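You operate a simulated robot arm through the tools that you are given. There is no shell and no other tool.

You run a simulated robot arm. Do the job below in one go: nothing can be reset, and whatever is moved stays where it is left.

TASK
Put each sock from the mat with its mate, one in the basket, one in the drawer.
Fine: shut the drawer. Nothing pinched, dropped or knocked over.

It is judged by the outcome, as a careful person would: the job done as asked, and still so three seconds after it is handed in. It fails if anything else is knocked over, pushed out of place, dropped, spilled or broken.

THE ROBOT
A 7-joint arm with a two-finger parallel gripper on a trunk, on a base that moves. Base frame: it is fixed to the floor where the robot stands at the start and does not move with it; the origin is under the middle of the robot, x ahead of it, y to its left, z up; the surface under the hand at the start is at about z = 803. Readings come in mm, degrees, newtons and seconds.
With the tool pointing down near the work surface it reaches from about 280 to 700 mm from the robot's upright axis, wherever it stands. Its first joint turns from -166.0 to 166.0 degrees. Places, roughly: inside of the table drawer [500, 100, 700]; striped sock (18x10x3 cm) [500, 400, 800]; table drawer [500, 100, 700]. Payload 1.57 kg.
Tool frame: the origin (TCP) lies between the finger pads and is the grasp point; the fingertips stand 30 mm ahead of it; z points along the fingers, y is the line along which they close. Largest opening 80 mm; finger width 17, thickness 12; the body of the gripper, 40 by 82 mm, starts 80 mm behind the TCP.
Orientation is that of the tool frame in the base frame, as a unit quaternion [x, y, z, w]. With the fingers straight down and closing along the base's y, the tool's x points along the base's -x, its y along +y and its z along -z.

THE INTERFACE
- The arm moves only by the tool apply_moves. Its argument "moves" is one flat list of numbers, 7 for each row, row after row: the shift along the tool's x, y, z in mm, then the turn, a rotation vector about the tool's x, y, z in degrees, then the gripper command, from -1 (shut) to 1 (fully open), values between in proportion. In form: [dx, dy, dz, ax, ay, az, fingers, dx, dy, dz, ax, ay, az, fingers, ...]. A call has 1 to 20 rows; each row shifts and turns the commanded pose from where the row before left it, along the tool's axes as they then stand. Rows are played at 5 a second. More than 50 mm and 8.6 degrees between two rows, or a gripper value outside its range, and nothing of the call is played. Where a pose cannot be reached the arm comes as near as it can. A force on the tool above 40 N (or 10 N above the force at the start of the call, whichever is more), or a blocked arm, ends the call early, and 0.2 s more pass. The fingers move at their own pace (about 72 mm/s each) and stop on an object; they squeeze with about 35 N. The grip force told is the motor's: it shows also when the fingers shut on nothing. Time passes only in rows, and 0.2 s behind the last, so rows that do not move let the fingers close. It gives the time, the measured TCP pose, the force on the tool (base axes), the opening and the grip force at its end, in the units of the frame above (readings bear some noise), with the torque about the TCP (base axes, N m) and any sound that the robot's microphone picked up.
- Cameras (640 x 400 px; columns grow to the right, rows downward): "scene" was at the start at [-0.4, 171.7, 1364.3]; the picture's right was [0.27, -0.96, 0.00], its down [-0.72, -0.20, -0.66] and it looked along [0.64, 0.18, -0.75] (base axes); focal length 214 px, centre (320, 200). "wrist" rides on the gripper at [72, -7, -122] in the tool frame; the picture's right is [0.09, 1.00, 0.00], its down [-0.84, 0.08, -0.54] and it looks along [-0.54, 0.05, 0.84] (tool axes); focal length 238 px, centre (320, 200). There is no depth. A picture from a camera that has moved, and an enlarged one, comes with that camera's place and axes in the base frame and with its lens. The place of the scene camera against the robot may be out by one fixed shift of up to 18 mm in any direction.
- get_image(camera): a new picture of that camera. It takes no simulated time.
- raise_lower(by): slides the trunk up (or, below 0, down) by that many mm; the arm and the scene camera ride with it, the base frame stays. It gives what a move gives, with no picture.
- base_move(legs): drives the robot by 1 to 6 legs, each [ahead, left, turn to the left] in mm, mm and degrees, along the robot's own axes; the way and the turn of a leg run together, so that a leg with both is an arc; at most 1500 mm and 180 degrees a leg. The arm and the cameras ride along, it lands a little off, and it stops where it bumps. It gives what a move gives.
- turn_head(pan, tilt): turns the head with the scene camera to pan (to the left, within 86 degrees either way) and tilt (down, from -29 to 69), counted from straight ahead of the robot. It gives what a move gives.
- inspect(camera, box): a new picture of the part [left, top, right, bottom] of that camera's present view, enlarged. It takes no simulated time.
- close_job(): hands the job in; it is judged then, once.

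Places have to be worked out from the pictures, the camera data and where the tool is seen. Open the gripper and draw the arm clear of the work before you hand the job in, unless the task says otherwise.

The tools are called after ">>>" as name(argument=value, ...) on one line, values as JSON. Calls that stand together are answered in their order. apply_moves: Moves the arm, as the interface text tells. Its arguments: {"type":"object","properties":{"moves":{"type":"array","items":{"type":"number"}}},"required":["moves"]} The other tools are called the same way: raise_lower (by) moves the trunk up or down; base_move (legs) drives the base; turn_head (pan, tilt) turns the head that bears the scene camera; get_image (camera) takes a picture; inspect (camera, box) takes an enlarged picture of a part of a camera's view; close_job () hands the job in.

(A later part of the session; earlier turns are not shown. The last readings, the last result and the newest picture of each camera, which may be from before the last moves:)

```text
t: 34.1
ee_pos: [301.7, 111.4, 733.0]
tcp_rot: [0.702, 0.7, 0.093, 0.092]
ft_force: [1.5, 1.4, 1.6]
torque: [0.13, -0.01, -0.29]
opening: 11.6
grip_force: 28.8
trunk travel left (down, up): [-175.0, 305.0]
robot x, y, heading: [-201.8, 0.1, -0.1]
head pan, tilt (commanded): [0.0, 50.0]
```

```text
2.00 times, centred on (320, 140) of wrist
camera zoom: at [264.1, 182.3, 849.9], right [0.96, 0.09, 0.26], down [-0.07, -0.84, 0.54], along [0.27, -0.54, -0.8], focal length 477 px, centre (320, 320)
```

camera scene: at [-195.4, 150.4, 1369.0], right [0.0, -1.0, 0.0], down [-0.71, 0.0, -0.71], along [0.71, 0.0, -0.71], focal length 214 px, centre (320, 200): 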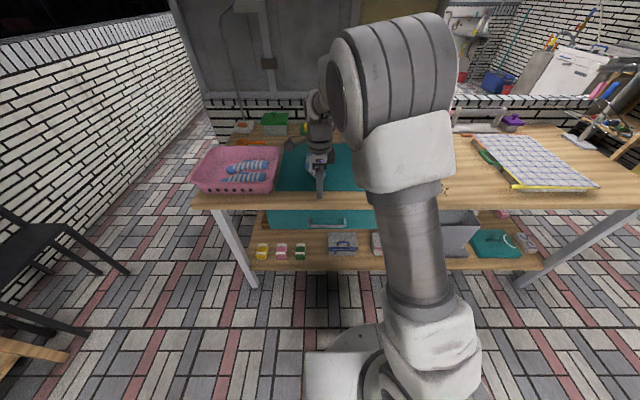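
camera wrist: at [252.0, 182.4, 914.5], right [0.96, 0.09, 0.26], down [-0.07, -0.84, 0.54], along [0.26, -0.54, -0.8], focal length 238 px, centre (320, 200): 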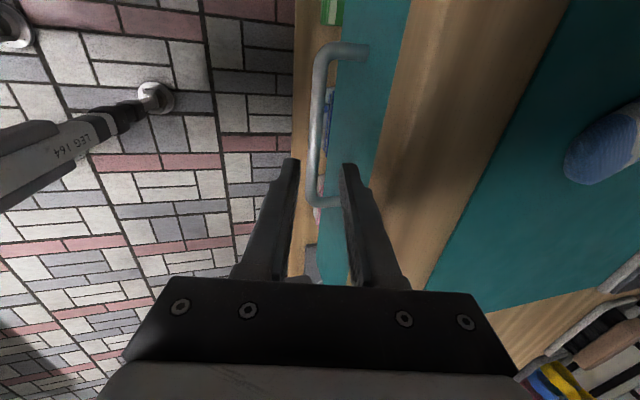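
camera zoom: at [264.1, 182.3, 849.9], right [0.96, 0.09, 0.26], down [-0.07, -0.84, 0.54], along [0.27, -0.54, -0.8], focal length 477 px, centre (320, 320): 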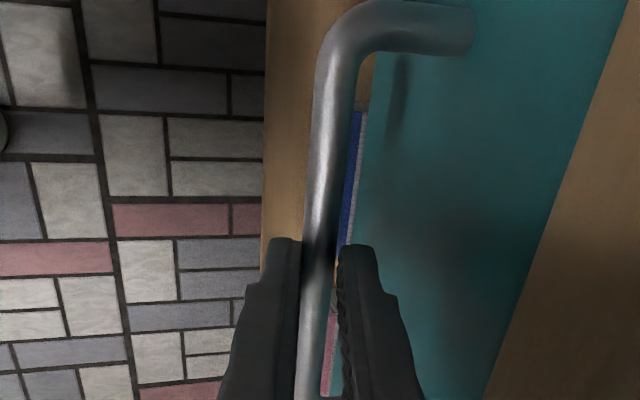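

The bar is gripped (11.6 mm, 29 N). I pull slowly toward the robot along base −x and check the drawer follows.

>>> apply_moves(moves=[0, -5.8, -1.55, 0, 0, 0, -1, 0, -9.66, -2.59, 0, 0, 0, -1, 0, -9.66, -2.59, 0, 0, 0, -1, 0, -9.66, -2.59, 0, 0, 0, -1, 0, 0, 0, 0, 0, 0, -1])

>>> get_image(camera="wrist")

>>> get_image(camera="scene")

```text
t: 35.3
ee_pos: [265.3, 110.5, 734.3]
tcp_rot: [0.702, 0.7, 0.092, 0.093]
ft_force: [-0.7, -2.4, 2.2]
torque: [0.17, 0.04, -0.27]
opening: 11.9
grip_force: 29.1
trunk travel left (down, up): [-175.0, 305.0]
robot x, y, heading: [-199.3, -0.2, -0.3]
head pan, tilt (commanded): [0.0, 50.0]
```

```text
taken
camera wrist: at [227.1, 182.4, 849.9], right [0.96, 0.09, 0.26], down [-0.07, -0.84, 0.54], along [0.26, -0.54, -0.8], focal length 238 px, centre (320, 200)
```

wrist: 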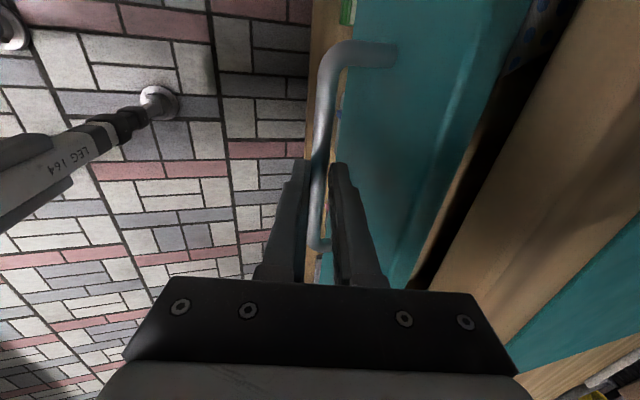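

```text
taken
camera scene: at [-199.9, 150.3, 1362.1], right [0.0, -1.0, 0.0], down [-0.77, 0.0, -0.64], along [0.64, 0.0, -0.77], focal length 214 px, centre (320, 200)
```

scene: 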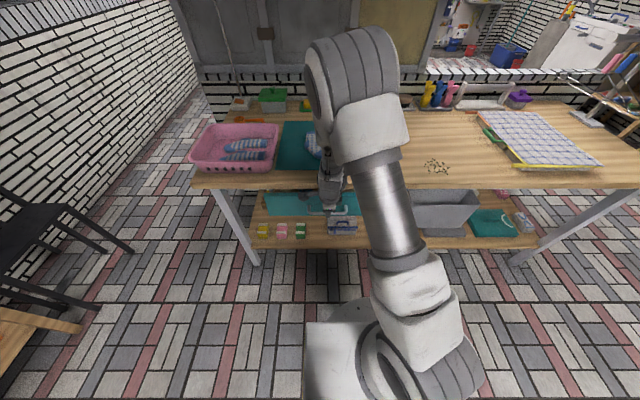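

The drawer follows easily and a dotted patch already shows inside. I keep pulling.

>>> apply_moves(moves=[0, -9.66, -2.59, 0, 0, 0, -1, 0, -11.6, -3.1, 0, 0, 0, -1, 0, -11.6, -3.1, 0, 0, 0, -1, 0, -11.6, -3.1, 0, 0, 0, -1, 0, -11.6, -3.1, 0, 0, 0, -1, 0, -11.6, -3.1, 0, 0, 0, -1, 0, -11.6, -3.1, 0, 0, 0, -1, 0, -11.6, -3.1, 0, 0, 0, -1, 0, 0, 0, 0, 0, 0, -1])

>>> get_image(camera="wrist")

>>> get_image(camera="scene")

```text
t: 37.3
ee_pos: [170.9, 111.1, 734.6]
tcp_rot: [0.701, 0.701, 0.092, 0.092]
ft_force: [-0.6, -2.2, -0.6]
torque: [0.14, -0.02, -0.25]
opening: 11.7
grip_force: 28.9
trunk travel left (down, up): [-175.0, 305.0]
robot x, y, heading: [-202.5, -0.4, -0.1]
head pan, tilt (commanded): [0.0, 50.0]
```

```text
taken
camera wrist: at [133.1, 182.3, 850.0], right [0.96, 0.09, 0.26], down [-0.07, -0.84, 0.54], along [0.26, -0.54, -0.8], focal length 238 px, centre (320, 200)
```

wrist: 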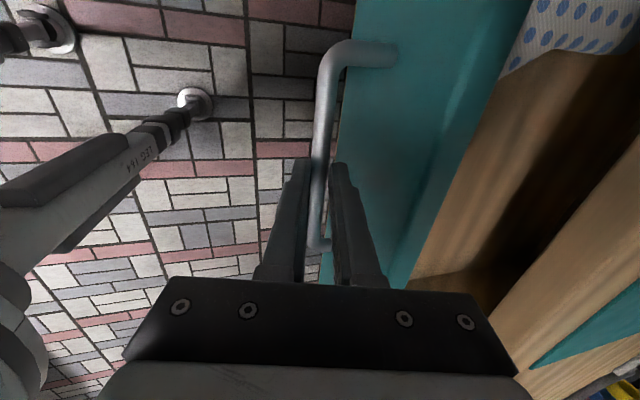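

```text
taken
camera scene: at [-199.8, 150.3, 1362.1], right [0.0, -1.0, 0.0], down [-0.77, 0.0, -0.64], along [0.64, 0.0, -0.77], focal length 214 px, centre (320, 200)
```

scene: 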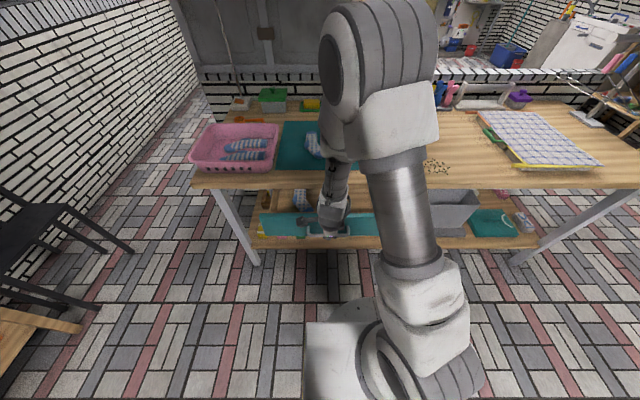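

The dotted mate is visible in the left part of the drawer (131 mm open so far). I pull about 65 mm more for room.

>>> apply_moves(moves=[0, -9.66, -2.59, 0, 0, 0, -1, 0, -11.6, -3.1, 0, 0, 0, -1, 0, -11.6, -3.1, 0, 0, 0, -1, 0, -11.6, -3.1, 0, 0, 0, -1, 0, -9.66, -2.59, 0, 0, 0, -1, 0, -7.7, -2.07, 0, 0, 0, -1, 0, 0, 0, 0, 0, 0, -1])

>>> get_image(camera="wrist")

>>> inspect(camera="scene", box=[200, 130, 440, 280])

```text
t: 38.9
ee_pos: [114.1, 112.0, 732.3]
tcp_rot: [0.703, 0.699, 0.092, 0.093]
ft_force: [1.6, -24.3, 17.1]
torque: [-0.44, -0.19, -0.64]
opening: 12.3
grip_force: 29.3
out of reach, approached as far as the arm can: row 6
trunk travel left (down, up): [-175.0, 305.0]
robot x, y, heading: [-202.1, -1.7, -0.1]
head pan, tilt (commanded): [0.0, 50.0]
```

```text
taken
camera wrist: at [76.1, 183.6, 849.1], right [0.96, 0.09, 0.26], down [-0.07, -0.84, 0.54], along [0.26, -0.54, -0.8], focal length 238 px, centre (320, 200)
```

wrist: 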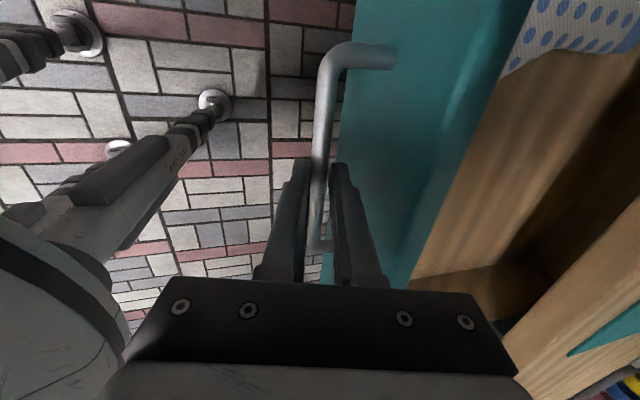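

```text
2.67 times, centred on (320, 205) of scene
camera zoom: at [-200.3, 148.9, 1362.5], right [0.0, -1.0, 0.0], down [-0.77, 0.0, -0.64], along [0.64, 0.0, -0.77], focal length 572 px, centre (320, 187)
```

zoom: 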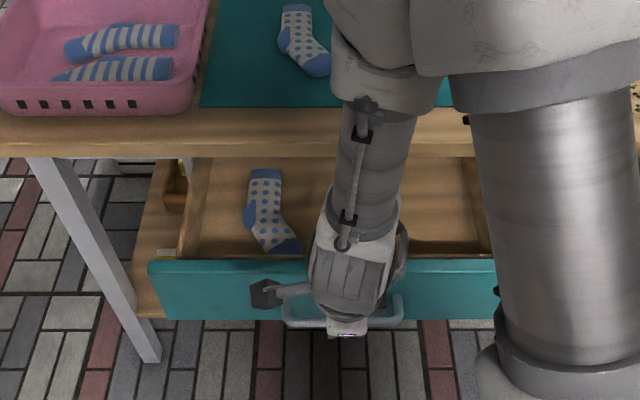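

The drawer is about 190 mm open and the last row strained at the arm's near limit. I ease back a few mm to relieve the force before letting go.

>>> apply_moves(moves=[0, 7.7, 2.07, 0, 0, 0, -1, 0, 0, 0, 0, 0, 0, -1])

```text
t: 39.5
ee_pos: [121.4, 111.6, 732.7]
tcp_rot: [0.702, 0.7, 0.093, 0.092]
ft_force: [-1.3, -24.2, 13.2]
torque: [-0.6, -0.06, -0.43]
opening: 11.8
grip_force: 29.0
trunk travel left (down, up): [-175.0, 305.0]
robot x, y, heading: [-200.7, 1.3, -0.1]
head pan, tilt (commanded): [0.0, 50.0]
```

The remaining sideways force looks like friction preload in the grip (position is within a mm of commanded). I open the fingers to about 27 mm to release the bar.

>>> apply_moves(moves=[0, 0, 0, 0, 0, 0, -0.33, 0, 0, 0, 0, 0, 0, -0.33, 0, 0, 0, 0, 0, 0, -0.33])

>>> inspect(camera="wrist", box=[220, 40, 420, 240])

```text
t: 40.3
ee_pos: [122.0, 113.5, 730.6]
tcp_rot: [0.702, 0.701, 0.092, 0.092]
ft_force: [1.0, 0.3, -0.9]
torque: [0.01, 0.03, -0.01]
opening: 26.8
grip_force: 0.0
trunk travel left (down, up): [-175.0, 305.0]
robot x, y, heading: [-203.3, 4.3, -0.1]
head pan, tilt (commanded): [0.0, 50.0]
```

```text
2.00 times, centred on (320, 140) of wrist
camera zoom: at [83.6, 185.8, 848.5], right [0.96, 0.09, 0.26], down [-0.07, -0.84, 0.54], along [0.27, -0.54, -0.8], focal length 477 px, centre (320, 320)
```

zoom: 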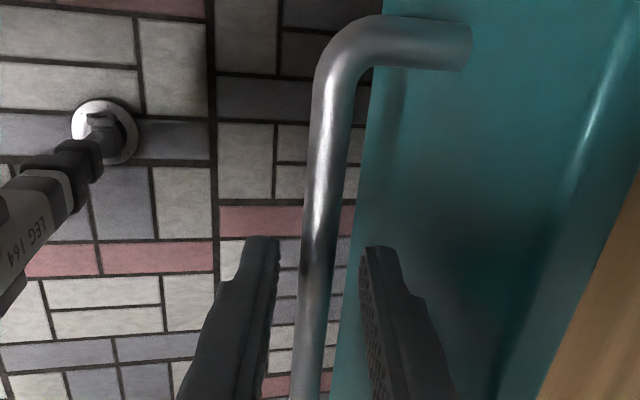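

The bar is free and forces are zero. I lift the hand straight up, clear of the handle.

>>> apply_moves(moves=[0, 5.2, -19.3, 0, 0, 0, -0.33, 0, 7.8, -29, 0, 0, 0, -0.33, 0, 7.8, -29, 0, 0, 0, -0.33, 0, 10.4, -38.6, 0, 0, 0, -0.33, 0, 10.4, -38.6, 0, 0, 0, -0.33, 0, 0, 0, 0, 0, 0, -0.33])

>>> get_image(camera="wrist")

>>> inspect(camera="scene", box=[200, 130, 440, 280])

```text
t: 41.7
ee_pos: [135.6, 43.3, 889.6]
tcp_rot: [0.784, 0.609, 0.088, 0.082]
ft_force: [0.2, 0.1, 0.0]
torque: [0.01, 0.02, -0.02]
opening: 26.8
grip_force: 0.1
trunk travel left (down, up): [-175.0, 305.0]
robot x, y, heading: [-200.2, 2.0, -0.1]
head pan, tilt (commanded): [0.0, 50.0]
stopped in row 6: the arm was blocked; the commanded pose is now the measured one
```

```text
taken
camera wrist: at [117.7, 115.9, 1010.7], right [0.96, -0.15, 0.24], down [-0.26, -0.82, 0.51], along [0.12, -0.55, -0.83], focal length 238 px, centre (320, 200)
```

wrist: 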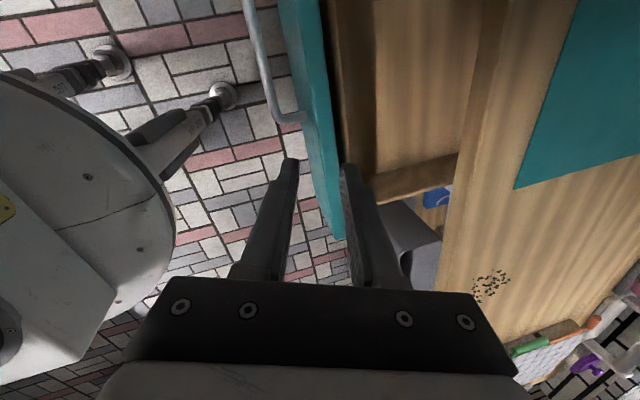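

```text
2.67 times, centred on (320, 205) of scene
camera zoom: at [-197.6, 137.4, 1367.0], right [-0.16, -0.99, 0.0], down [-0.72, 0.12, -0.69], along [0.68, -0.11, -0.72], focal length 572 px, centre (320, 187)
```

zoom: 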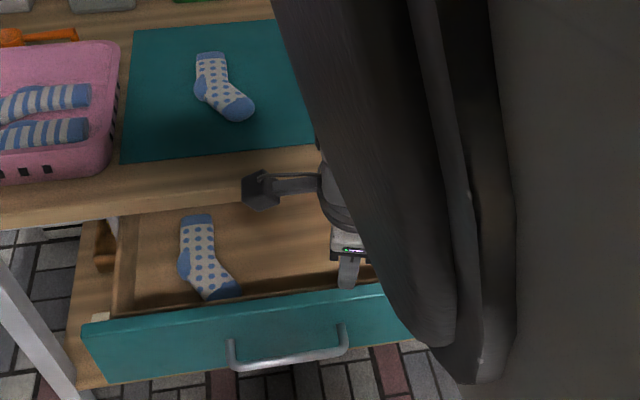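

Raising so near to the robot folded the elbow into the head and the arm stopped; the drawer and socks look undisturbed. I move the hand outward (base +x) to free the elbow.

>>> apply_moves(moves=[2.4, 9.4, 2.4, 0, 0, 0, -0.33, 4.8, 18.9, 4.8, 0, 0, 0, -0.33, 4.8, 18.9, 4.8, 0, 0, 0, -0.33, 4.8, 18.9, 4.8, 0, 0, 0, -0.33, 0, 0, 0, 0, 0, 0, -0.33])

>>> get_image(camera="scene")

>>> get_image(camera="wrist")

```text
t: 42.9
ee_pos: [206.1, 49.0, 891.8]
tcp_rot: [0.78, 0.614, 0.089, 0.08]
ft_force: [0.2, 0.1, -0.3]
torque: [0.02, 0.01, -0.02]
opening: 26.6
grip_force: 0.2
trunk travel left (down, up): [-175.0, 305.0]
robot x, y, heading: [-201.9, -1.1, 0.1]
head pan, tilt (commanded): [0.0, 50.0]
```

```text
taken
camera scene: at [-199.7, 150.3, 1362.1], right [0.0, -1.0, 0.0], down [-0.77, 0.0, -0.64], along [0.64, 0.0, -0.77], focal length 214 px, centre (320, 200)
```

scene: 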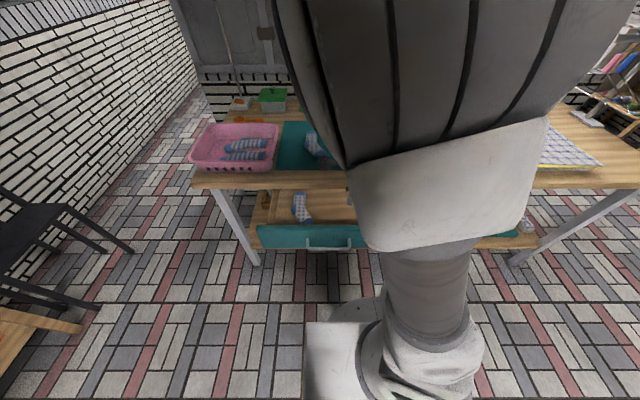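

```text
taken
camera wrist: at [187.2, 120.8, 1011.1], right [0.96, -0.14, 0.24], down [-0.25, -0.82, 0.51], along [0.12, -0.55, -0.83], focal length 238 px, centre (320, 200)
```

wrist: 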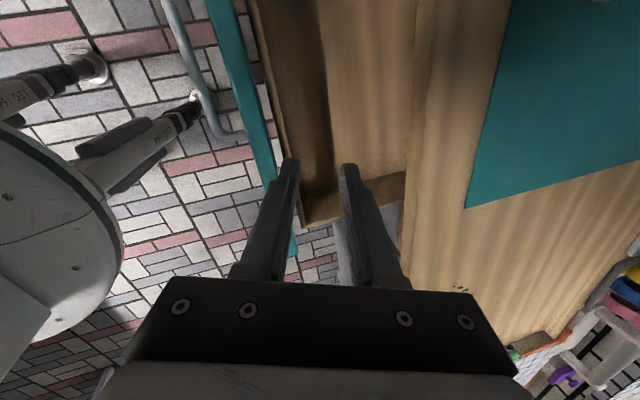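

The head swung back and the arm is free; the drawer stays open with the dotted sock inside. I move the hand further out and up, then turn the tool back to straight down with fingers closing along y.

>>> apply_moves(moves=[8.3, 34.4, -11.9, 0, 0, 0, -0.33, 8.3, 34.4, -11.9, 0, 0, 0, -0.33, 8.3, 34.4, -11.9, 0, 0, 0, -0.33, 0, 0, 0, 0.904, 0.813, -7.92, -0.33, 0, 0, 0, 0.904, 0.813, -7.92, -0.33, 0, 0, 0, 0.904, 0.813, -7.92, -0.33, 0, 0, 0, 0.904, 0.813, -7.92, -0.33, 0, 0, 0, 0.904, 0.813, -7.92, -0.33, 0, 0, 0, 0.904, 0.813, -7.92, -0.33, 0, 0, 0, 0.904, 0.813, -7.92, -0.33, 0, 0, 0, 0.904, 0.813, -7.92, -0.33, 0, 0, 0, 0.904, 0.813, -7.92, -0.33, 0, 0, 0, 0.904, 0.813, -7.92, -0.33, 0, 0, 0, 0.904, 0.813, -7.92, -0.33, 0, 0, 0, 0.904, 0.813, -7.92, -0.33, 0, 0, 0, 0.904, 0.813, -7.92, -0.33, 0, 0, 0, 0, 0, 0, -0.33])

>>> get_image(camera="scene")

>>> get_image(camera="wrist")

```text
t: 46.5
ee_pos: [300.7, 49.3, 951.3]
tcp_rot: [0.0, 1.0, 0.0, 0.001]
ft_force: [0.4, -0.2, 0.2]
torque: [0.03, -0.02, 0.01]
opening: 26.7
grip_force: 0.0
trunk travel left (down, up): [-175.0, 305.0]
robot x, y, heading: [-203.6, -1.7, -0.2]
head pan, tilt (commanded): [0.0, 50.0]
```

```text
taken
camera scene: at [-199.7, 150.3, 1362.1], right [0.0, -1.0, 0.0], down [-0.77, 0.0, -0.64], along [0.64, 0.0, -0.77], focal length 214 px, centre (320, 200)
```

scene: 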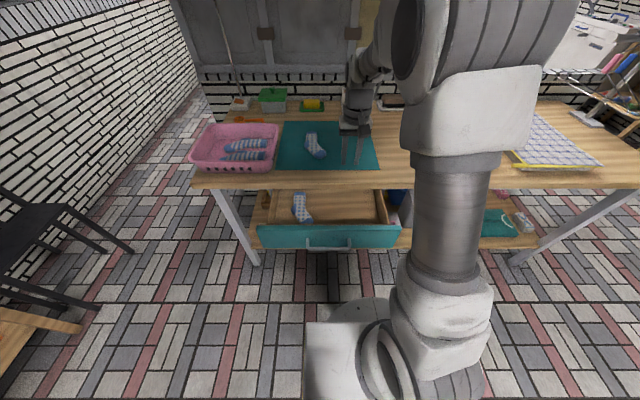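

```text
taken
camera wrist: at [228.5, 41.7, 1073.0], right [-0.09, 1.0, 0.0], down [0.84, 0.08, 0.54], along [0.54, 0.05, -0.84], focal length 238 px, centre (320, 200)
```

wrist: 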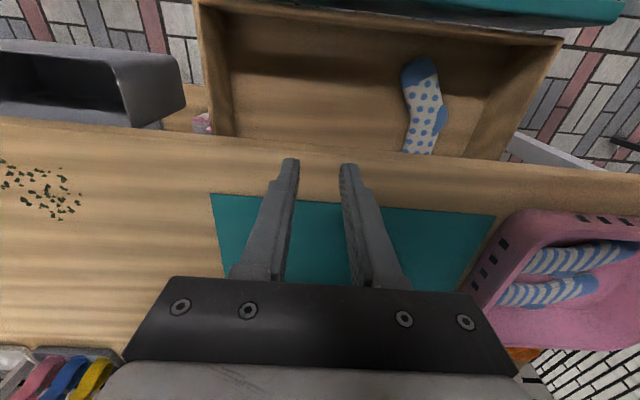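

The wrist camera now sees the open drawer well: the mate lies at the right-hand (+y) side and the rest is empty. I zoom in to measure the free space and depth.

>>> inspect(camera="wrist", box=[180, 0, 600, 210])

>>> inspect(camera="scene", box=[240, 160, 420, 270])

```text
1.52 times, centred on (390, 105) of wrist
camera zoom: at [228.5, 41.7, 1073.0], right [-0.09, 1.0, 0.0], down [0.84, 0.08, 0.54], along [0.54, 0.05, -0.84], focal length 363 px, centre (213, 345)
```

zoom: 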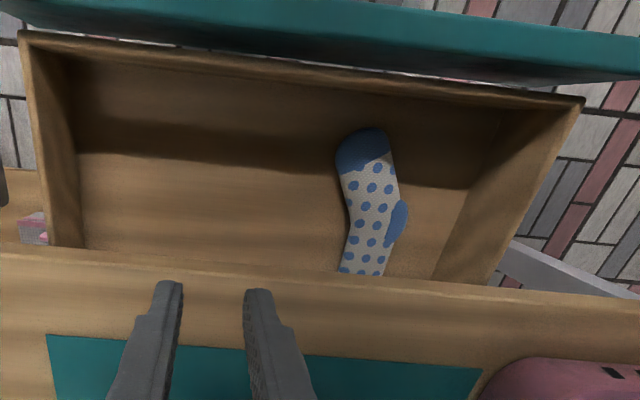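

```text
3.56 times, centred on (330, 215) of scene
camera zoom: at [-199.7, 150.3, 1362.1], right [0.0, -1.0, 0.0], down [-0.77, 0.0, -0.64], along [0.64, 0.0, -0.77], focal length 763 px, centre (284, 147)
```

zoom: 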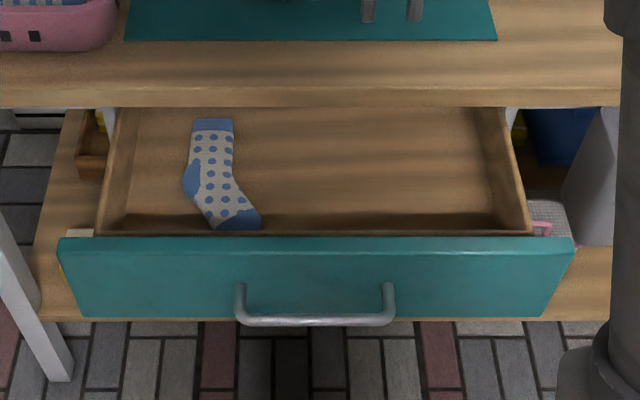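

The drawer box is free from y≈−80 to 150 with x≈208–340 open, floor near z≈660–680. I drive the base 100 mm ahead and 60 mm left, keeping clear of the handle (x≈115), to bring the dotted sock within reach.

>>> base_move(legs=[[100, 60, 0]])

>>> turn_head(pan=0, tilt=65)

>>> get_image(camera="scene")

>>> get_image(camera="wrist")

```text
t: 47.8
ee_pos: [400.2, 108.7, 951.1]
tcp_rot: [0.0, 1.0, 0.0, 0.002]
ft_force: [-0.8, -0.2, 0.4]
torque: [0.0, 0.03, -0.01]
opening: 26.8
grip_force: 0.0
trunk travel left (down, up): [-175.0, 305.0]
robot x, y, heading: [-100.8, 60.6, 0.2]
head pan, tilt (commanded): [0.0, 50.0]
```

```text
t: 48.6
ee_pos: [401.5, 108.9, 952.0]
tcp_rot: [0.0, 1.0, 0.001, 0.002]
ft_force: [0.1, -0.9, 0.2]
torque: [-0.01, 0.03, 0.0]
opening: 27.1
grip_force: 0.1
trunk travel left (down, up): [-175.0, 305.0]
robot x, y, heading: [-104.1, 59.6, -0.1]
head pan, tilt (commanded): [0.0, 65.0]
```

```text
taken
camera scene: at [-116.5, 210.3, 1344.0], right [0.0, -1.0, 0.0], down [-0.91, 0.0, -0.42], along [0.42, 0.0, -0.91], focal length 214 px, centre (320, 200)
```

scene: 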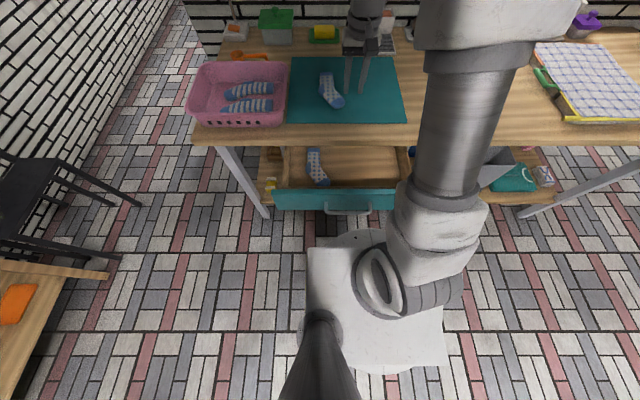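

```text
taken
camera wrist: at [327.9, 102.0, 1073.1], right [-0.09, 1.0, 0.0], down [0.84, 0.08, 0.54], along [0.54, 0.05, -0.84], focal length 238 px, centre (320, 200)
```

wrist: 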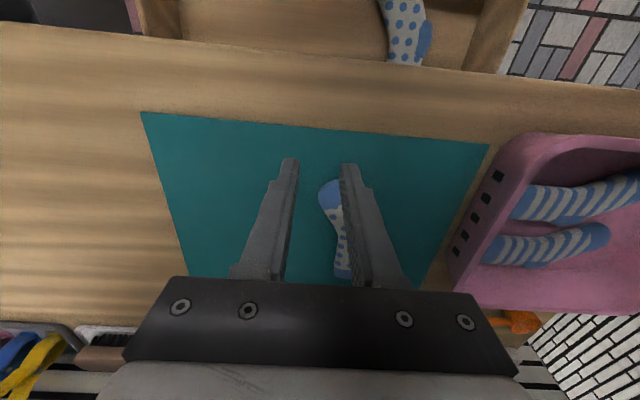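

The base is where I wanted (about (−102, 60)) and clear of the handle. I open the fingers and hover over the dotted sock's ankle near (568, 178).

>>> apply_moves(moves=[-33.2, 14, 6, 0, 0, 0, 1, -33.2, 14, 6, 0, 0, 0, 1, -33.2, 14, 6, 0, 0, 0, 1, -33.2, 14, 6, 0, 0, 0, 1, -33.2, 14, 6, 0, 0, 0, 1, 0, 0, 0, 0, 0, 0, 1])

>>> get_image(camera="wrist")

>>> get_image(camera="scene")

```text
t: 50.0
ee_pos: [567.6, 180.6, 923.0]
tcp_rot: [0.001, 1.0, -0.001, 0.0]
ft_force: [0.7, -0.8, -0.6]
torque: [0.02, -0.02, 0.0]
opening: 80.1
grip_force: 0.0
trunk travel left (down, up): [-175.0, 305.0]
robot x, y, heading: [-101.8, 56.1, -0.1]
head pan, tilt (commanded): [0.0, 65.0]
```

```text
taken
camera wrist: at [494.9, 172.8, 1043.5], right [-0.09, 1.0, 0.0], down [0.84, 0.08, 0.54], along [0.54, 0.05, -0.84], focal length 238 px, centre (320, 200)
```

wrist: 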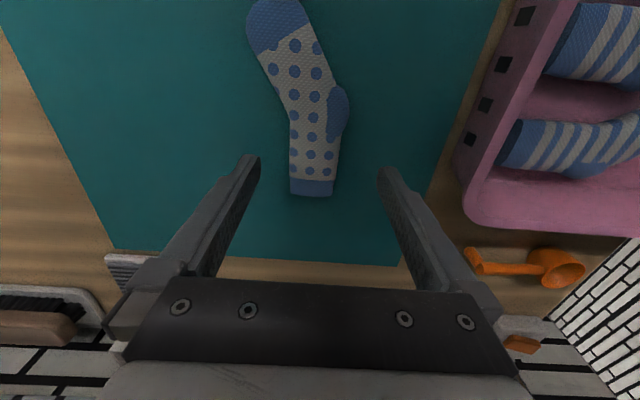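

```text
taken
camera scene: at [-116.4, 210.3, 1344.0], right [0.0, -1.0, 0.0], down [-0.91, 0.0, -0.42], along [0.42, 0.0, -0.91], focal length 214 px, centre (320, 200)
```

scene: 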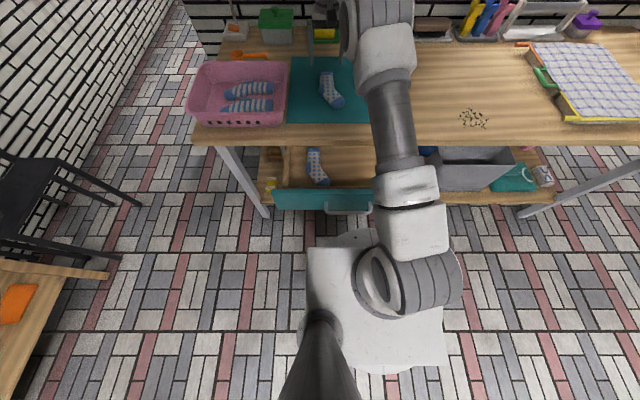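

The ankle of the dotted sock is centred at about (572, 176). I shift slightly and lower to z≈838 around it.

>>> apply_moves(moves=[-5, -4.6, 20, 0, 0, 0, 1, 0, 0, 25, 0, 0, 0, 1, 0, 0, 20, 0, 0, 0, 1, 0, 0, 12, 0, 0, 0, 1, 0, 0, 8, 0, 0, 0, 1, 0, 0, 0, 0, 0, 0, 1])

>>> get_image(camera="wrist")

```text
t: 51.4
ee_pos: [571.1, 174.5, 837.4]
tcp_rot: [0.001, 1.0, 0.001, 0.001]
ft_force: [0.6, 0.1, -0.2]
torque: [0.01, 0.01, 0.0]
opening: 80.2
grip_force: 0.1
trunk travel left (down, up): [-175.0, 305.0]
robot x, y, heading: [-100.2, 58.2, -0.4]
head pan, tilt (commanded): [0.0, 65.0]
```

```text
taken
camera wrist: at [499.2, 167.9, 958.7], right [-0.09, 1.0, 0.0], down [0.84, 0.08, 0.54], along [0.54, 0.05, -0.84], focal length 238 px, centre (320, 200)
```

wrist: 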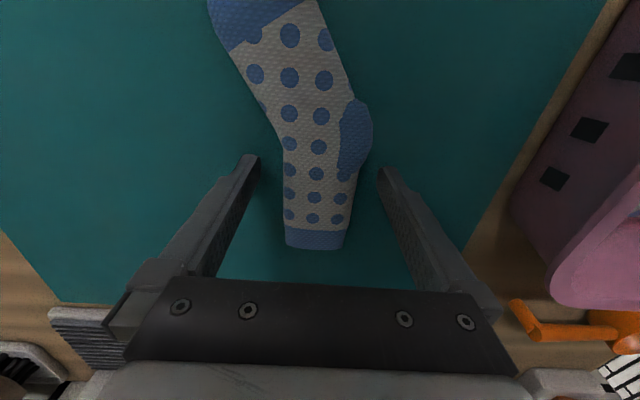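

The sock is nicely centred between the fingers. I close and hold.

>>> apply_moves(moves=[0, 0, 0, 0, 0, 0, -1, 0, 0, 0, 0, 0, 0, -1, 0, 0, 0, 0, 0, 0, -1, 0, 0, 0, 0, 0, 0, -1, 0, 0, 0, 0, 0, 0, -1])

>>> get_image(camera="wrist")

```text
t: 52.6
ee_pos: [571.5, 174.7, 837.0]
tcp_rot: [-0.001, 1.0, 0.0, 0.0]
ft_force: [-0.6, -0.9, 0.7]
torque: [-0.02, 0.0, 0.01]
opening: 49.0
grip_force: 35.6
trunk travel left (down, up): [-175.0, 305.0]
robot x, y, heading: [-100.9, 58.8, -0.2]
head pan, tilt (commanded): [0.0, 65.0]
```

```text
taken
camera wrist: at [499.2, 167.9, 958.9], right [-0.09, 1.0, 0.0], down [0.84, 0.08, 0.54], along [0.54, 0.05, -0.84], focal length 238 px, centre (320, 200)
```

wrist: 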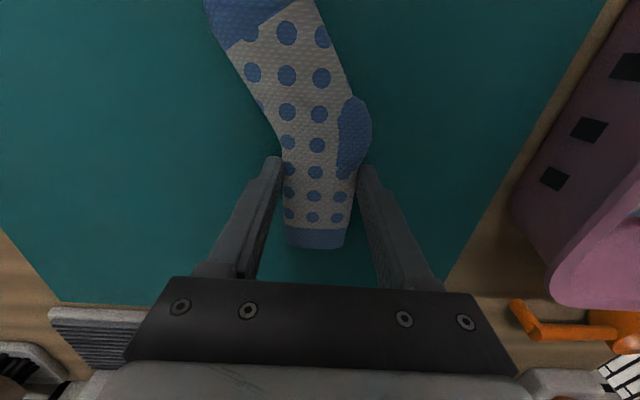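

The dotted sock is gripped at 49 mm, 35 N. I lift it, bring it back to about (450, 115, 930), and turn it 90° so the toe points to −y.

>>> apply_moves(moves=[0, 0, -15, 0, 0, 0, -1, 0, 0, -38, 0, 0, 0, -1, 0, 0, -40, 0, 0, 0, -1, 30.3, -15, 0, 0, 0, 0, -1, 30.3, -15, 0, 0, 0, 0, -1, 30.3, -15, 0, 0, 0, 0, -1, 30.3, -15, 0, 0, 0, 0, -1, 0, 0, 0, 0, 0, 0, -1])

>>> get_image(camera="wrist")

>>> apply_moves(moves=[0, 0, 0, 0, 0, -8.2, -1, 0, 0, 0, 0, 0, -8.2, -1, 0, 0, 0, 0, 0, -8.2, -1, 0, 0, 0, 0, 0, -8.2, -1, 0, 0, 0, 0, 0, -8.2, -1, 0, 0, 0, 0, 0, -8.2, -1, 0, 0, 0, 0, 0, -8.2, -1, 0, 0, 0, 0, 0, -8.2, -1, 0, 0, 0, 0, 0, -8.2, -1, 0, 0, 0, 0, 0, -8.2, -1, 0, 0, 0, 0, 0, -8.0, -1, 0, 0, 0, 0, 0, 0, -1])

>>> get_image(camera="wrist")

>>> get_image(camera="scene")

```text
t: 54.4
ee_pos: [449.6, 115.4, 929.2]
tcp_rot: [0.0, 1.0, 0.001, 0.001]
ft_force: [-0.3, -0.2, -0.1]
torque: [0.0, -0.07, 0.0]
opening: 48.3
grip_force: 35.1
trunk travel left (down, up): [-175.0, 305.0]
robot x, y, heading: [-101.0, 61.0, -0.1]
head pan, tilt (commanded): [0.0, 65.0]
```

```text
taken
camera wrist: at [377.2, 107.7, 1051.1], right [-0.09, 1.0, 0.0], down [0.84, 0.08, 0.54], along [0.54, 0.05, -0.84], focal length 238 px, centre (320, 200)
```

wrist: 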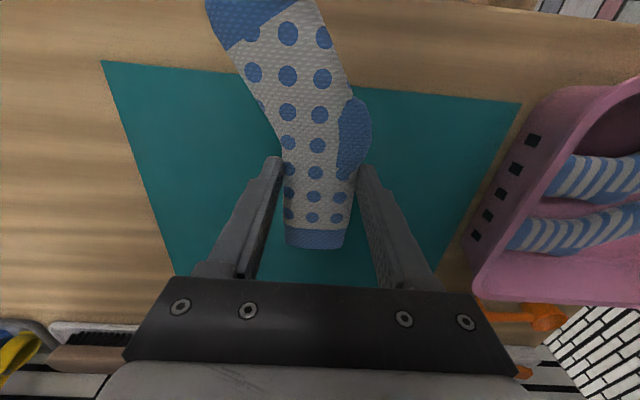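

```text
t: 57.0
ee_pos: [450.1, 114.5, 929.7]
tcp_rot: [0.707, -0.707, 0.001, -0.001]
ft_force: [-0.2, -0.7, 0.1]
torque: [0.03, -0.01, 0.02]
opening: 48.5
grip_force: 34.7
trunk travel left (down, up): [-175.0, 305.0]
robot x, y, heading: [-100.5, 56.5, -0.1]
head pan, tilt (commanded): [0.0, 65.0]
```

```text
taken
camera wrist: at [456.3, 42.0, 1051.4], right [-1.0, -0.09, 0.0], down [-0.08, 0.84, 0.54], along [-0.05, 0.54, -0.84], focal length 238 px, centre (320, 200)
```

wrist: 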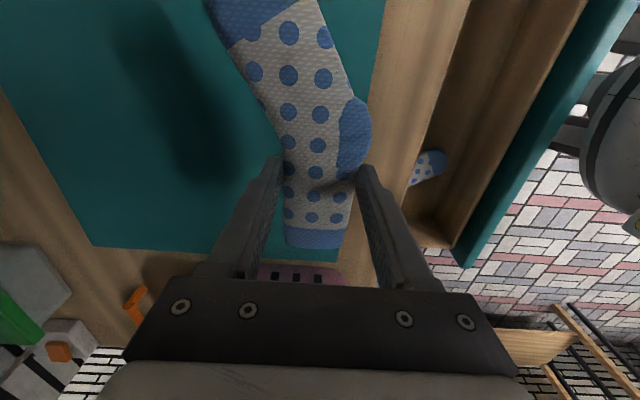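

```text
taken
camera scene: at [-116.5, 210.3, 1344.0], right [0.0, -1.0, 0.0], down [-0.91, 0.0, -0.42], along [0.42, 0.0, -0.91], focal length 214 px, centre (320, 200)
```

scene: 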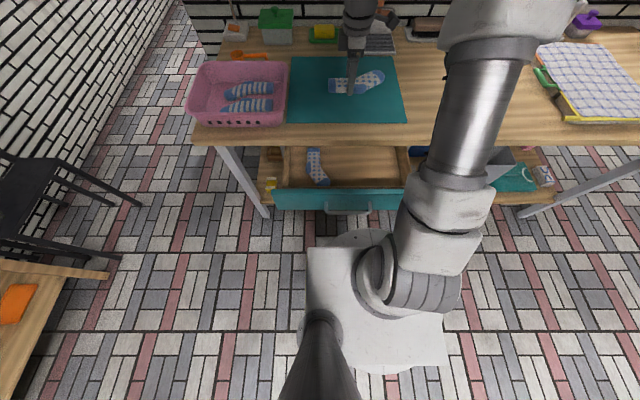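

The sock is turned, toe to −y (tool x is now base −y, tool y base −x). I bring it back over the open drawer, toward (264, 55).

>>> apply_moves(moves=[12, 37, 0, 0, 0, 0, -1, 12, 37, 0, 0, 0, 0, -1, 12, 37, 0, 0, 0, 0, -1, 12, 37, 0, 0, 0, 0, -1, 11.5, 38, 0, 0, 0, 0, -1, 0, 0, 0, 0, 0, 0, -1])

>>> get_image(camera="wrist")

>>> get_image(camera="scene")

```text
t: 58.4
ee_pos: [262.7, 54.6, 927.6]
tcp_rot: [0.707, -0.707, 0.001, -0.001]
ft_force: [0.0, 0.2, 0.0]
torque: [-0.01, -0.02, -0.01]
opening: 48.4
grip_force: 35.1
trunk travel left (down, up): [-175.0, 305.0]
robot x, y, heading: [-104.3, 59.8, -0.2]
head pan, tilt (commanded): [0.0, 65.0]
```

```text
taken
camera wrist: at [270.3, -17.2, 1050.7], right [-1.0, -0.09, 0.0], down [-0.08, 0.84, 0.54], along [-0.05, 0.54, -0.84], focal length 238 px, centre (320, 200)
```

wrist: 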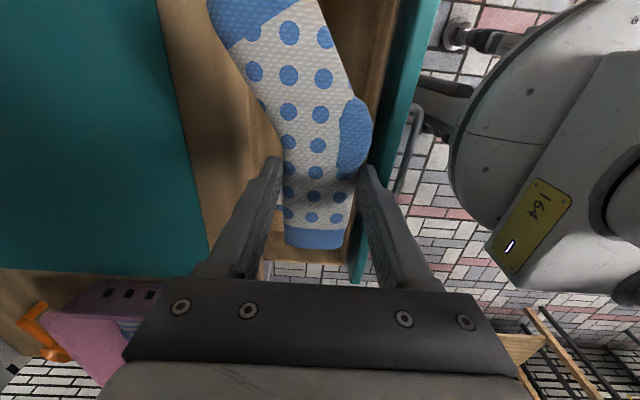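

```text
taken
camera scene: at [-116.6, 210.3, 1344.0], right [0.0, -1.0, 0.0], down [-0.91, 0.0, -0.42], along [0.42, 0.0, -0.91], focal length 214 px, centre (320, 200)
```

scene: 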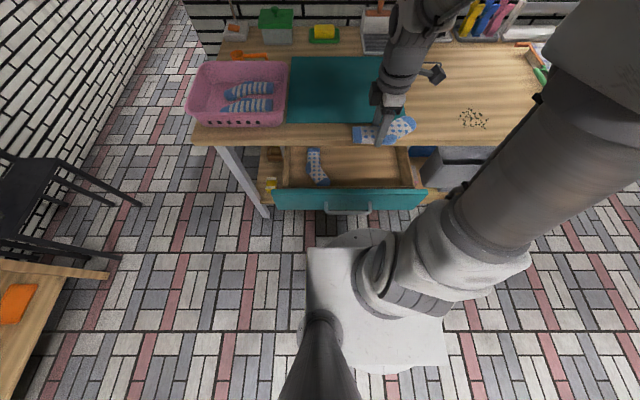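

The sock hangs over the opening. I zoom to check its clearance to the table edge and drawer front before lowering.

>>> inspect(camera="wrist", box=[160, 0, 480, 200])

>>> inspect(camera="scene", box=[260, 90, 460, 230])

```text
2.00 times, centred on (320, 100) of wrist
camera zoom: at [270.3, -17.2, 1050.7], right [-1.0, -0.09, 0.0], down [-0.08, 0.84, 0.54], along [-0.05, 0.54, -0.84], focal length 477 px, centre (320, 400)
```

zoom: 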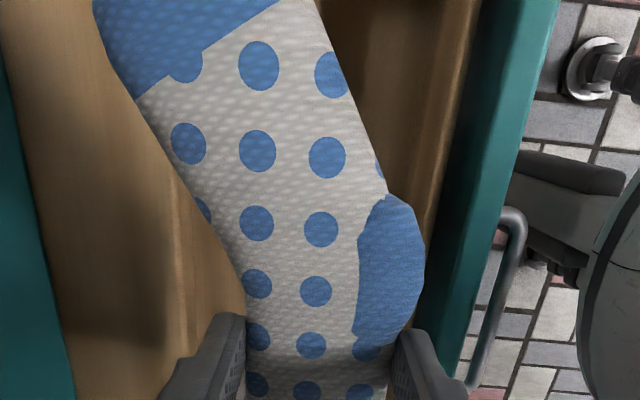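

```text
2.86 times, centred on (360, 160) of scene
camera zoom: at [-116.6, 210.3, 1344.0], right [0.0, -1.0, 0.0], down [-0.91, 0.0, -0.42], along [0.42, 0.0, -0.91], focal length 613 px, centre (206, 314)
```

zoom: 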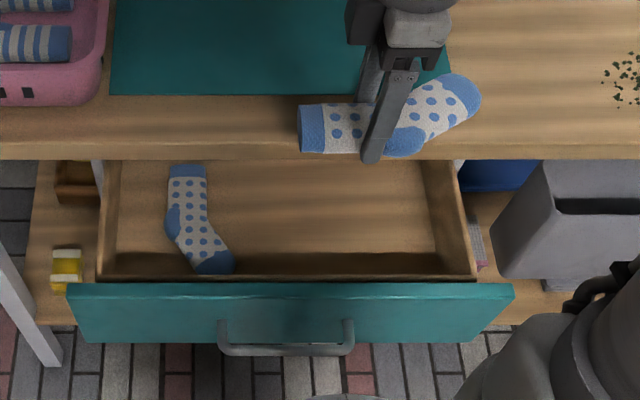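

The toe would pass about 10 mm from the table edge, so I turn the sock 10° to balance the clearances, then start lowering.

>>> apply_moves(moves=[0, 0, 0, 0, 0, 5, -1, 0, 0, 0, 0, 0, 5, -1, 0, 0, 30, 0, 0, 0, -1, 0, 0, 30, 0, 0, 0, -1, 0, 0, 0, 0, 0, 0, -1])

>>> get_image(camera="wrist")

>>> inspect(camera="scene", box=[260, 90, 460, 230])

```text
t: 59.6
ee_pos: [264.4, 55.9, 869.1]
tcp_rot: [-0.643, 0.766, 0.0, 0.001]
ft_force: [-0.2, -0.2, -0.9]
torque: [0.01, 0.01, -0.01]
opening: 48.7
grip_force: 34.9
trunk travel left (down, up): [-175.0, 305.0]
robot x, y, heading: [-98.6, 62.1, 0.1]
head pan, tilt (commanded): [0.0, 65.0]
```

```text
taken
camera wrist: at [258.0, -17.5, 991.2], right [-1.0, 0.08, 0.0], down [0.07, 0.84, 0.54], along [0.05, 0.54, -0.84], focal length 238 px, centre (320, 200)
```

wrist: 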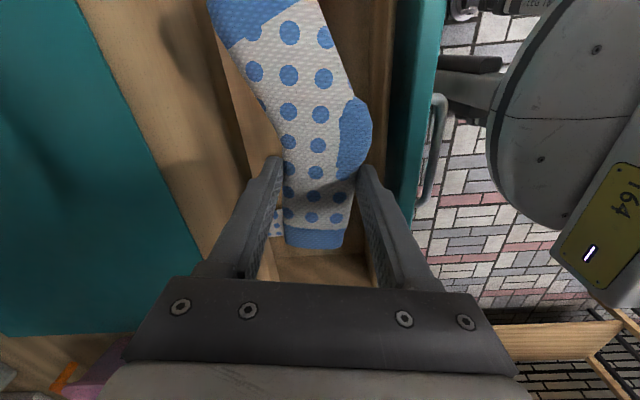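

```text
2.86 times, centred on (360, 160) of scene
camera zoom: at [-116.5, 210.3, 1344.0], right [0.0, -1.0, 0.0], down [-0.91, 0.0, -0.42], along [0.42, 0.0, -0.91], focal length 613 px, centre (206, 314)
```

zoom: 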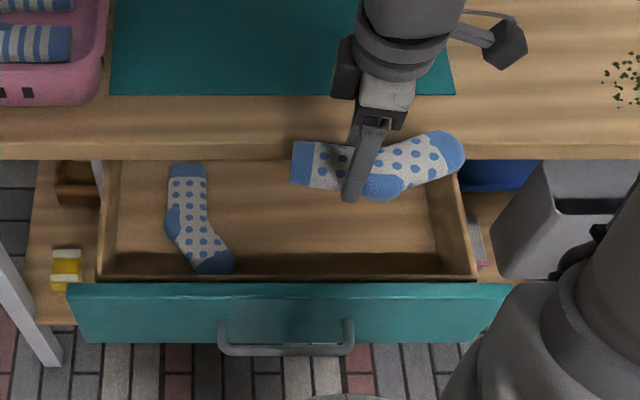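

Clearances look balanced. I shift 6 mm toward +y to centre between the drawer side and the mate, and continue down past the table edge.

>>> apply_moves(moves=[-5.9, 1.0, 20, 0, 0, 0, -1, 0, 0, 25, 0, 0, 0, -1, 0, 0, 25, 0, 0, 0, -1, 0, 0, 0, 0, 0, 0, -1])

>>> get_image(camera="wrist")

>>> inspect(camera="scene", box=[260, 90, 460, 230])

```text
t: 60.6
ee_pos: [265.3, 60.8, 799.2]
tcp_rot: [-0.642, 0.766, -0.002, 0.001]
ft_force: [0.8, 1.2, -1.7]
torque: [0.01, -0.01, 0.03]
opening: 48.5
grip_force: 35.3
trunk travel left (down, up): [-175.0, 305.0]
robot x, y, heading: [-100.1, 58.9, 0.1]
head pan, tilt (commanded): [0.0, 65.0]
```

```text
taken
camera wrist: at [258.4, -11.6, 920.4], right [-1.0, 0.08, 0.0], down [0.07, 0.84, 0.54], along [0.05, 0.54, -0.84], focal length 238 px, centre (320, 200)
```

wrist: 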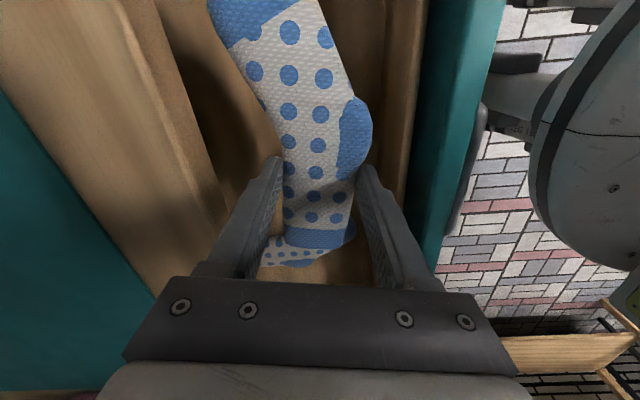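

```text
2.86 times, centred on (360, 160) of scene
camera zoom: at [-116.5, 210.3, 1344.0], right [0.0, -1.0, 0.0], down [-0.91, 0.0, -0.42], along [0.42, 0.0, -0.91], focal length 613 px, centre (206, 314)
```

zoom: 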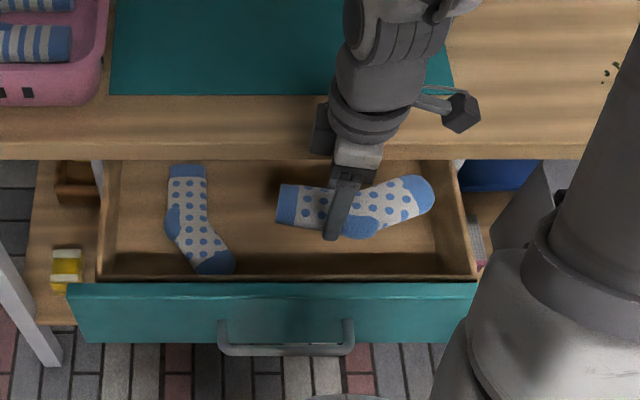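

The sock passed the table edge with room on all sides. I keep lowering into the drawer in small steps.

>>> apply_moves(moves=[0, 0, 20, 0, 0, 0, -1, 0, 0, 20, 0, 0, 0, -1, 0, 0, 15, 0, 0, 0, -1, 0, 0, 0, 0, 0, 0, -1])

>>> get_image(camera="wrist")

>>> inspect(camera="scene", box=[260, 90, 460, 230])

```text
t: 61.6
ee_pos: [264.4, 61.1, 743.5]
tcp_rot: [-0.642, 0.767, -0.002, 0.0]
ft_force: [-0.9, 0.0, -1.3]
torque: [0.01, -0.01, 0.01]
opening: 48.5
grip_force: 35.0
trunk travel left (down, up): [-175.0, 305.0]
robot x, y, heading: [-103.6, 62.7, 0.1]
head pan, tilt (commanded): [0.0, 65.0]
```

```text
taken
camera wrist: at [258.4, -11.9, 865.8], right [-1.0, 0.08, 0.0], down [0.07, 0.84, 0.54], along [0.05, 0.54, -0.84], focal length 238 px, centre (320, 200)
```

wrist: 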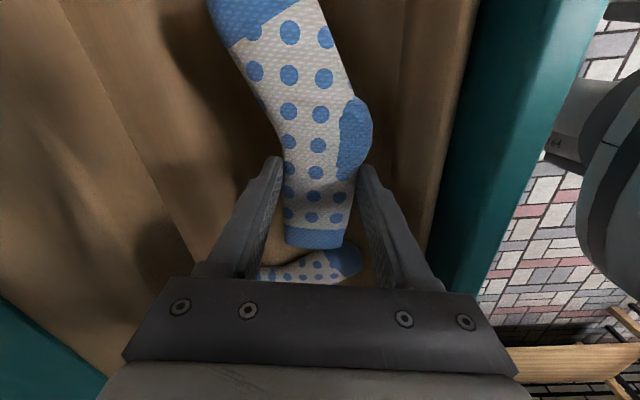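

```text
2.86 times, centred on (360, 160) of scene
camera zoom: at [-116.5, 210.3, 1344.0], right [0.0, -1.0, 0.0], down [-0.91, 0.0, -0.42], along [0.42, 0.0, -0.91], focal length 613 px, centre (206, 314)
```

zoom: 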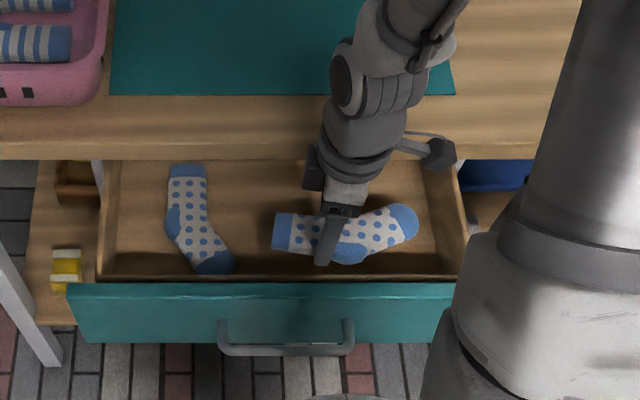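

Still clear. I check the whole arm against the drawer's right end before the last part.

>>> get_image(camera="scene")

>>> turn_head(pan=-35, tilt=55)

>>> get_image(camera="scene")

```text
taken
camera scene: at [-116.5, 210.3, 1344.0], right [0.0, -1.0, 0.0], down [-0.91, 0.0, -0.42], along [0.42, 0.0, -0.91], focal length 214 px, centre (320, 200)
```

scene: 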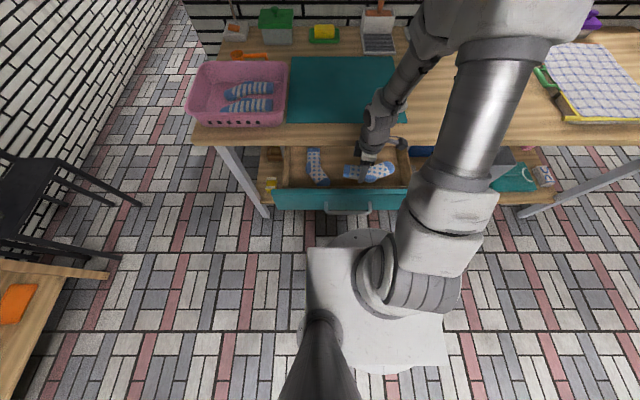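

```text
t: 62.6
ee_pos: [266.0, 60.2, 742.7]
tcp_rot: [-0.643, 0.766, -0.001, 0.0]
ft_force: [0.1, -0.3, -0.1]
torque: [0.02, 0.0, -0.02]
opening: 48.7
grip_force: 35.2
trunk travel left (down, up): [-175.0, 305.0]
robot x, y, heading: [-99.4, 62.7, 0.1]
head pan, tilt (commanded): [-35.0, 55.0]
```

```text
taken
camera scene: at [-118.2, 169.0, 1355.6], right [-0.57, -0.82, 0.0], down [-0.67, 0.47, -0.57], along [0.47, -0.33, -0.82], focal length 214 px, centre (320, 200)
```

scene: 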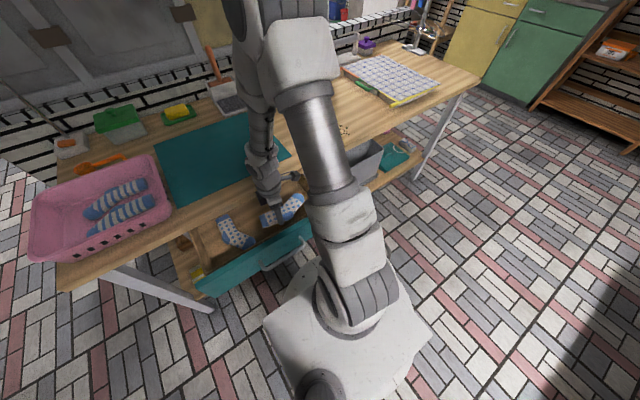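

The upper arm passes well above the drawer front, so the arm has room. I continue down in small steps watching the force.

>>> apply_moves(moves=[0, 0, 10, 0, 0, 0, -1, 0, 0, 10, 0, 0, 0, -1, 0, 0, 0, 0, 0, 0, -1])

>>> get_image(camera="wrist")

>>> inspect(camera="scene", box=[170, 140, 350, 300])

```text
t: 63.4
ee_pos: [266.1, 60.8, 723.3]
tcp_rot: [-0.643, 0.766, -0.001, 0.001]
ft_force: [-0.2, 1.0, 1.0]
torque: [-0.02, 0.01, -0.01]
opening: 48.6
grip_force: 34.8
trunk travel left (down, up): [-175.0, 305.0]
robot x, y, heading: [-99.7, 61.3, 0.1]
head pan, tilt (commanded): [-35.0, 55.0]
```

```text
taken
camera wrist: at [258.7, -11.6, 846.2], right [-1.0, 0.08, 0.0], down [0.07, 0.84, 0.54], along [0.05, 0.54, -0.84], focal length 238 px, centre (320, 200)
```

wrist: 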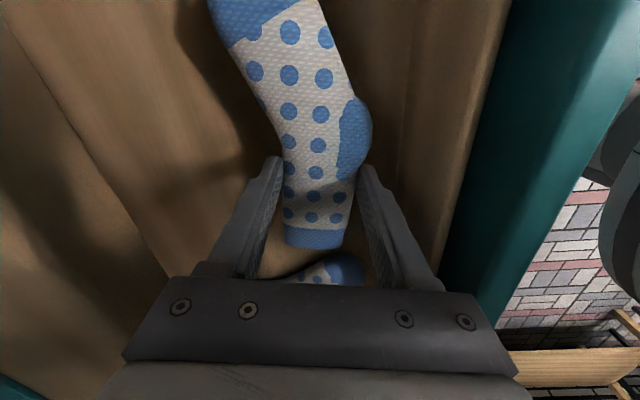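

```text
2.50 times, centred on (260, 220) of scene
camera zoom: at [-118.2, 169.0, 1355.6], right [-0.57, -0.82, 0.0], down [-0.67, 0.47, -0.57], along [0.47, -0.33, -0.82], focal length 536 px, centre (470, 150)
```

zoom: 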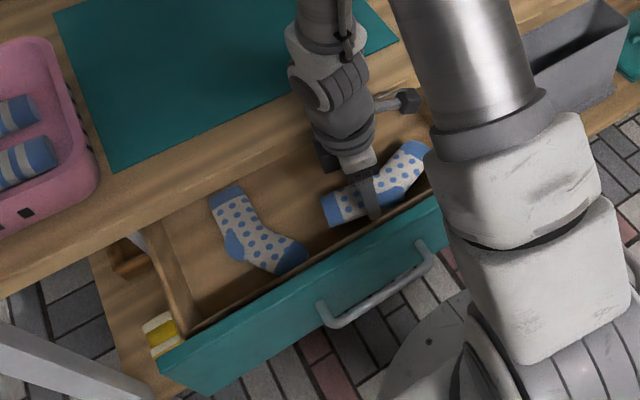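

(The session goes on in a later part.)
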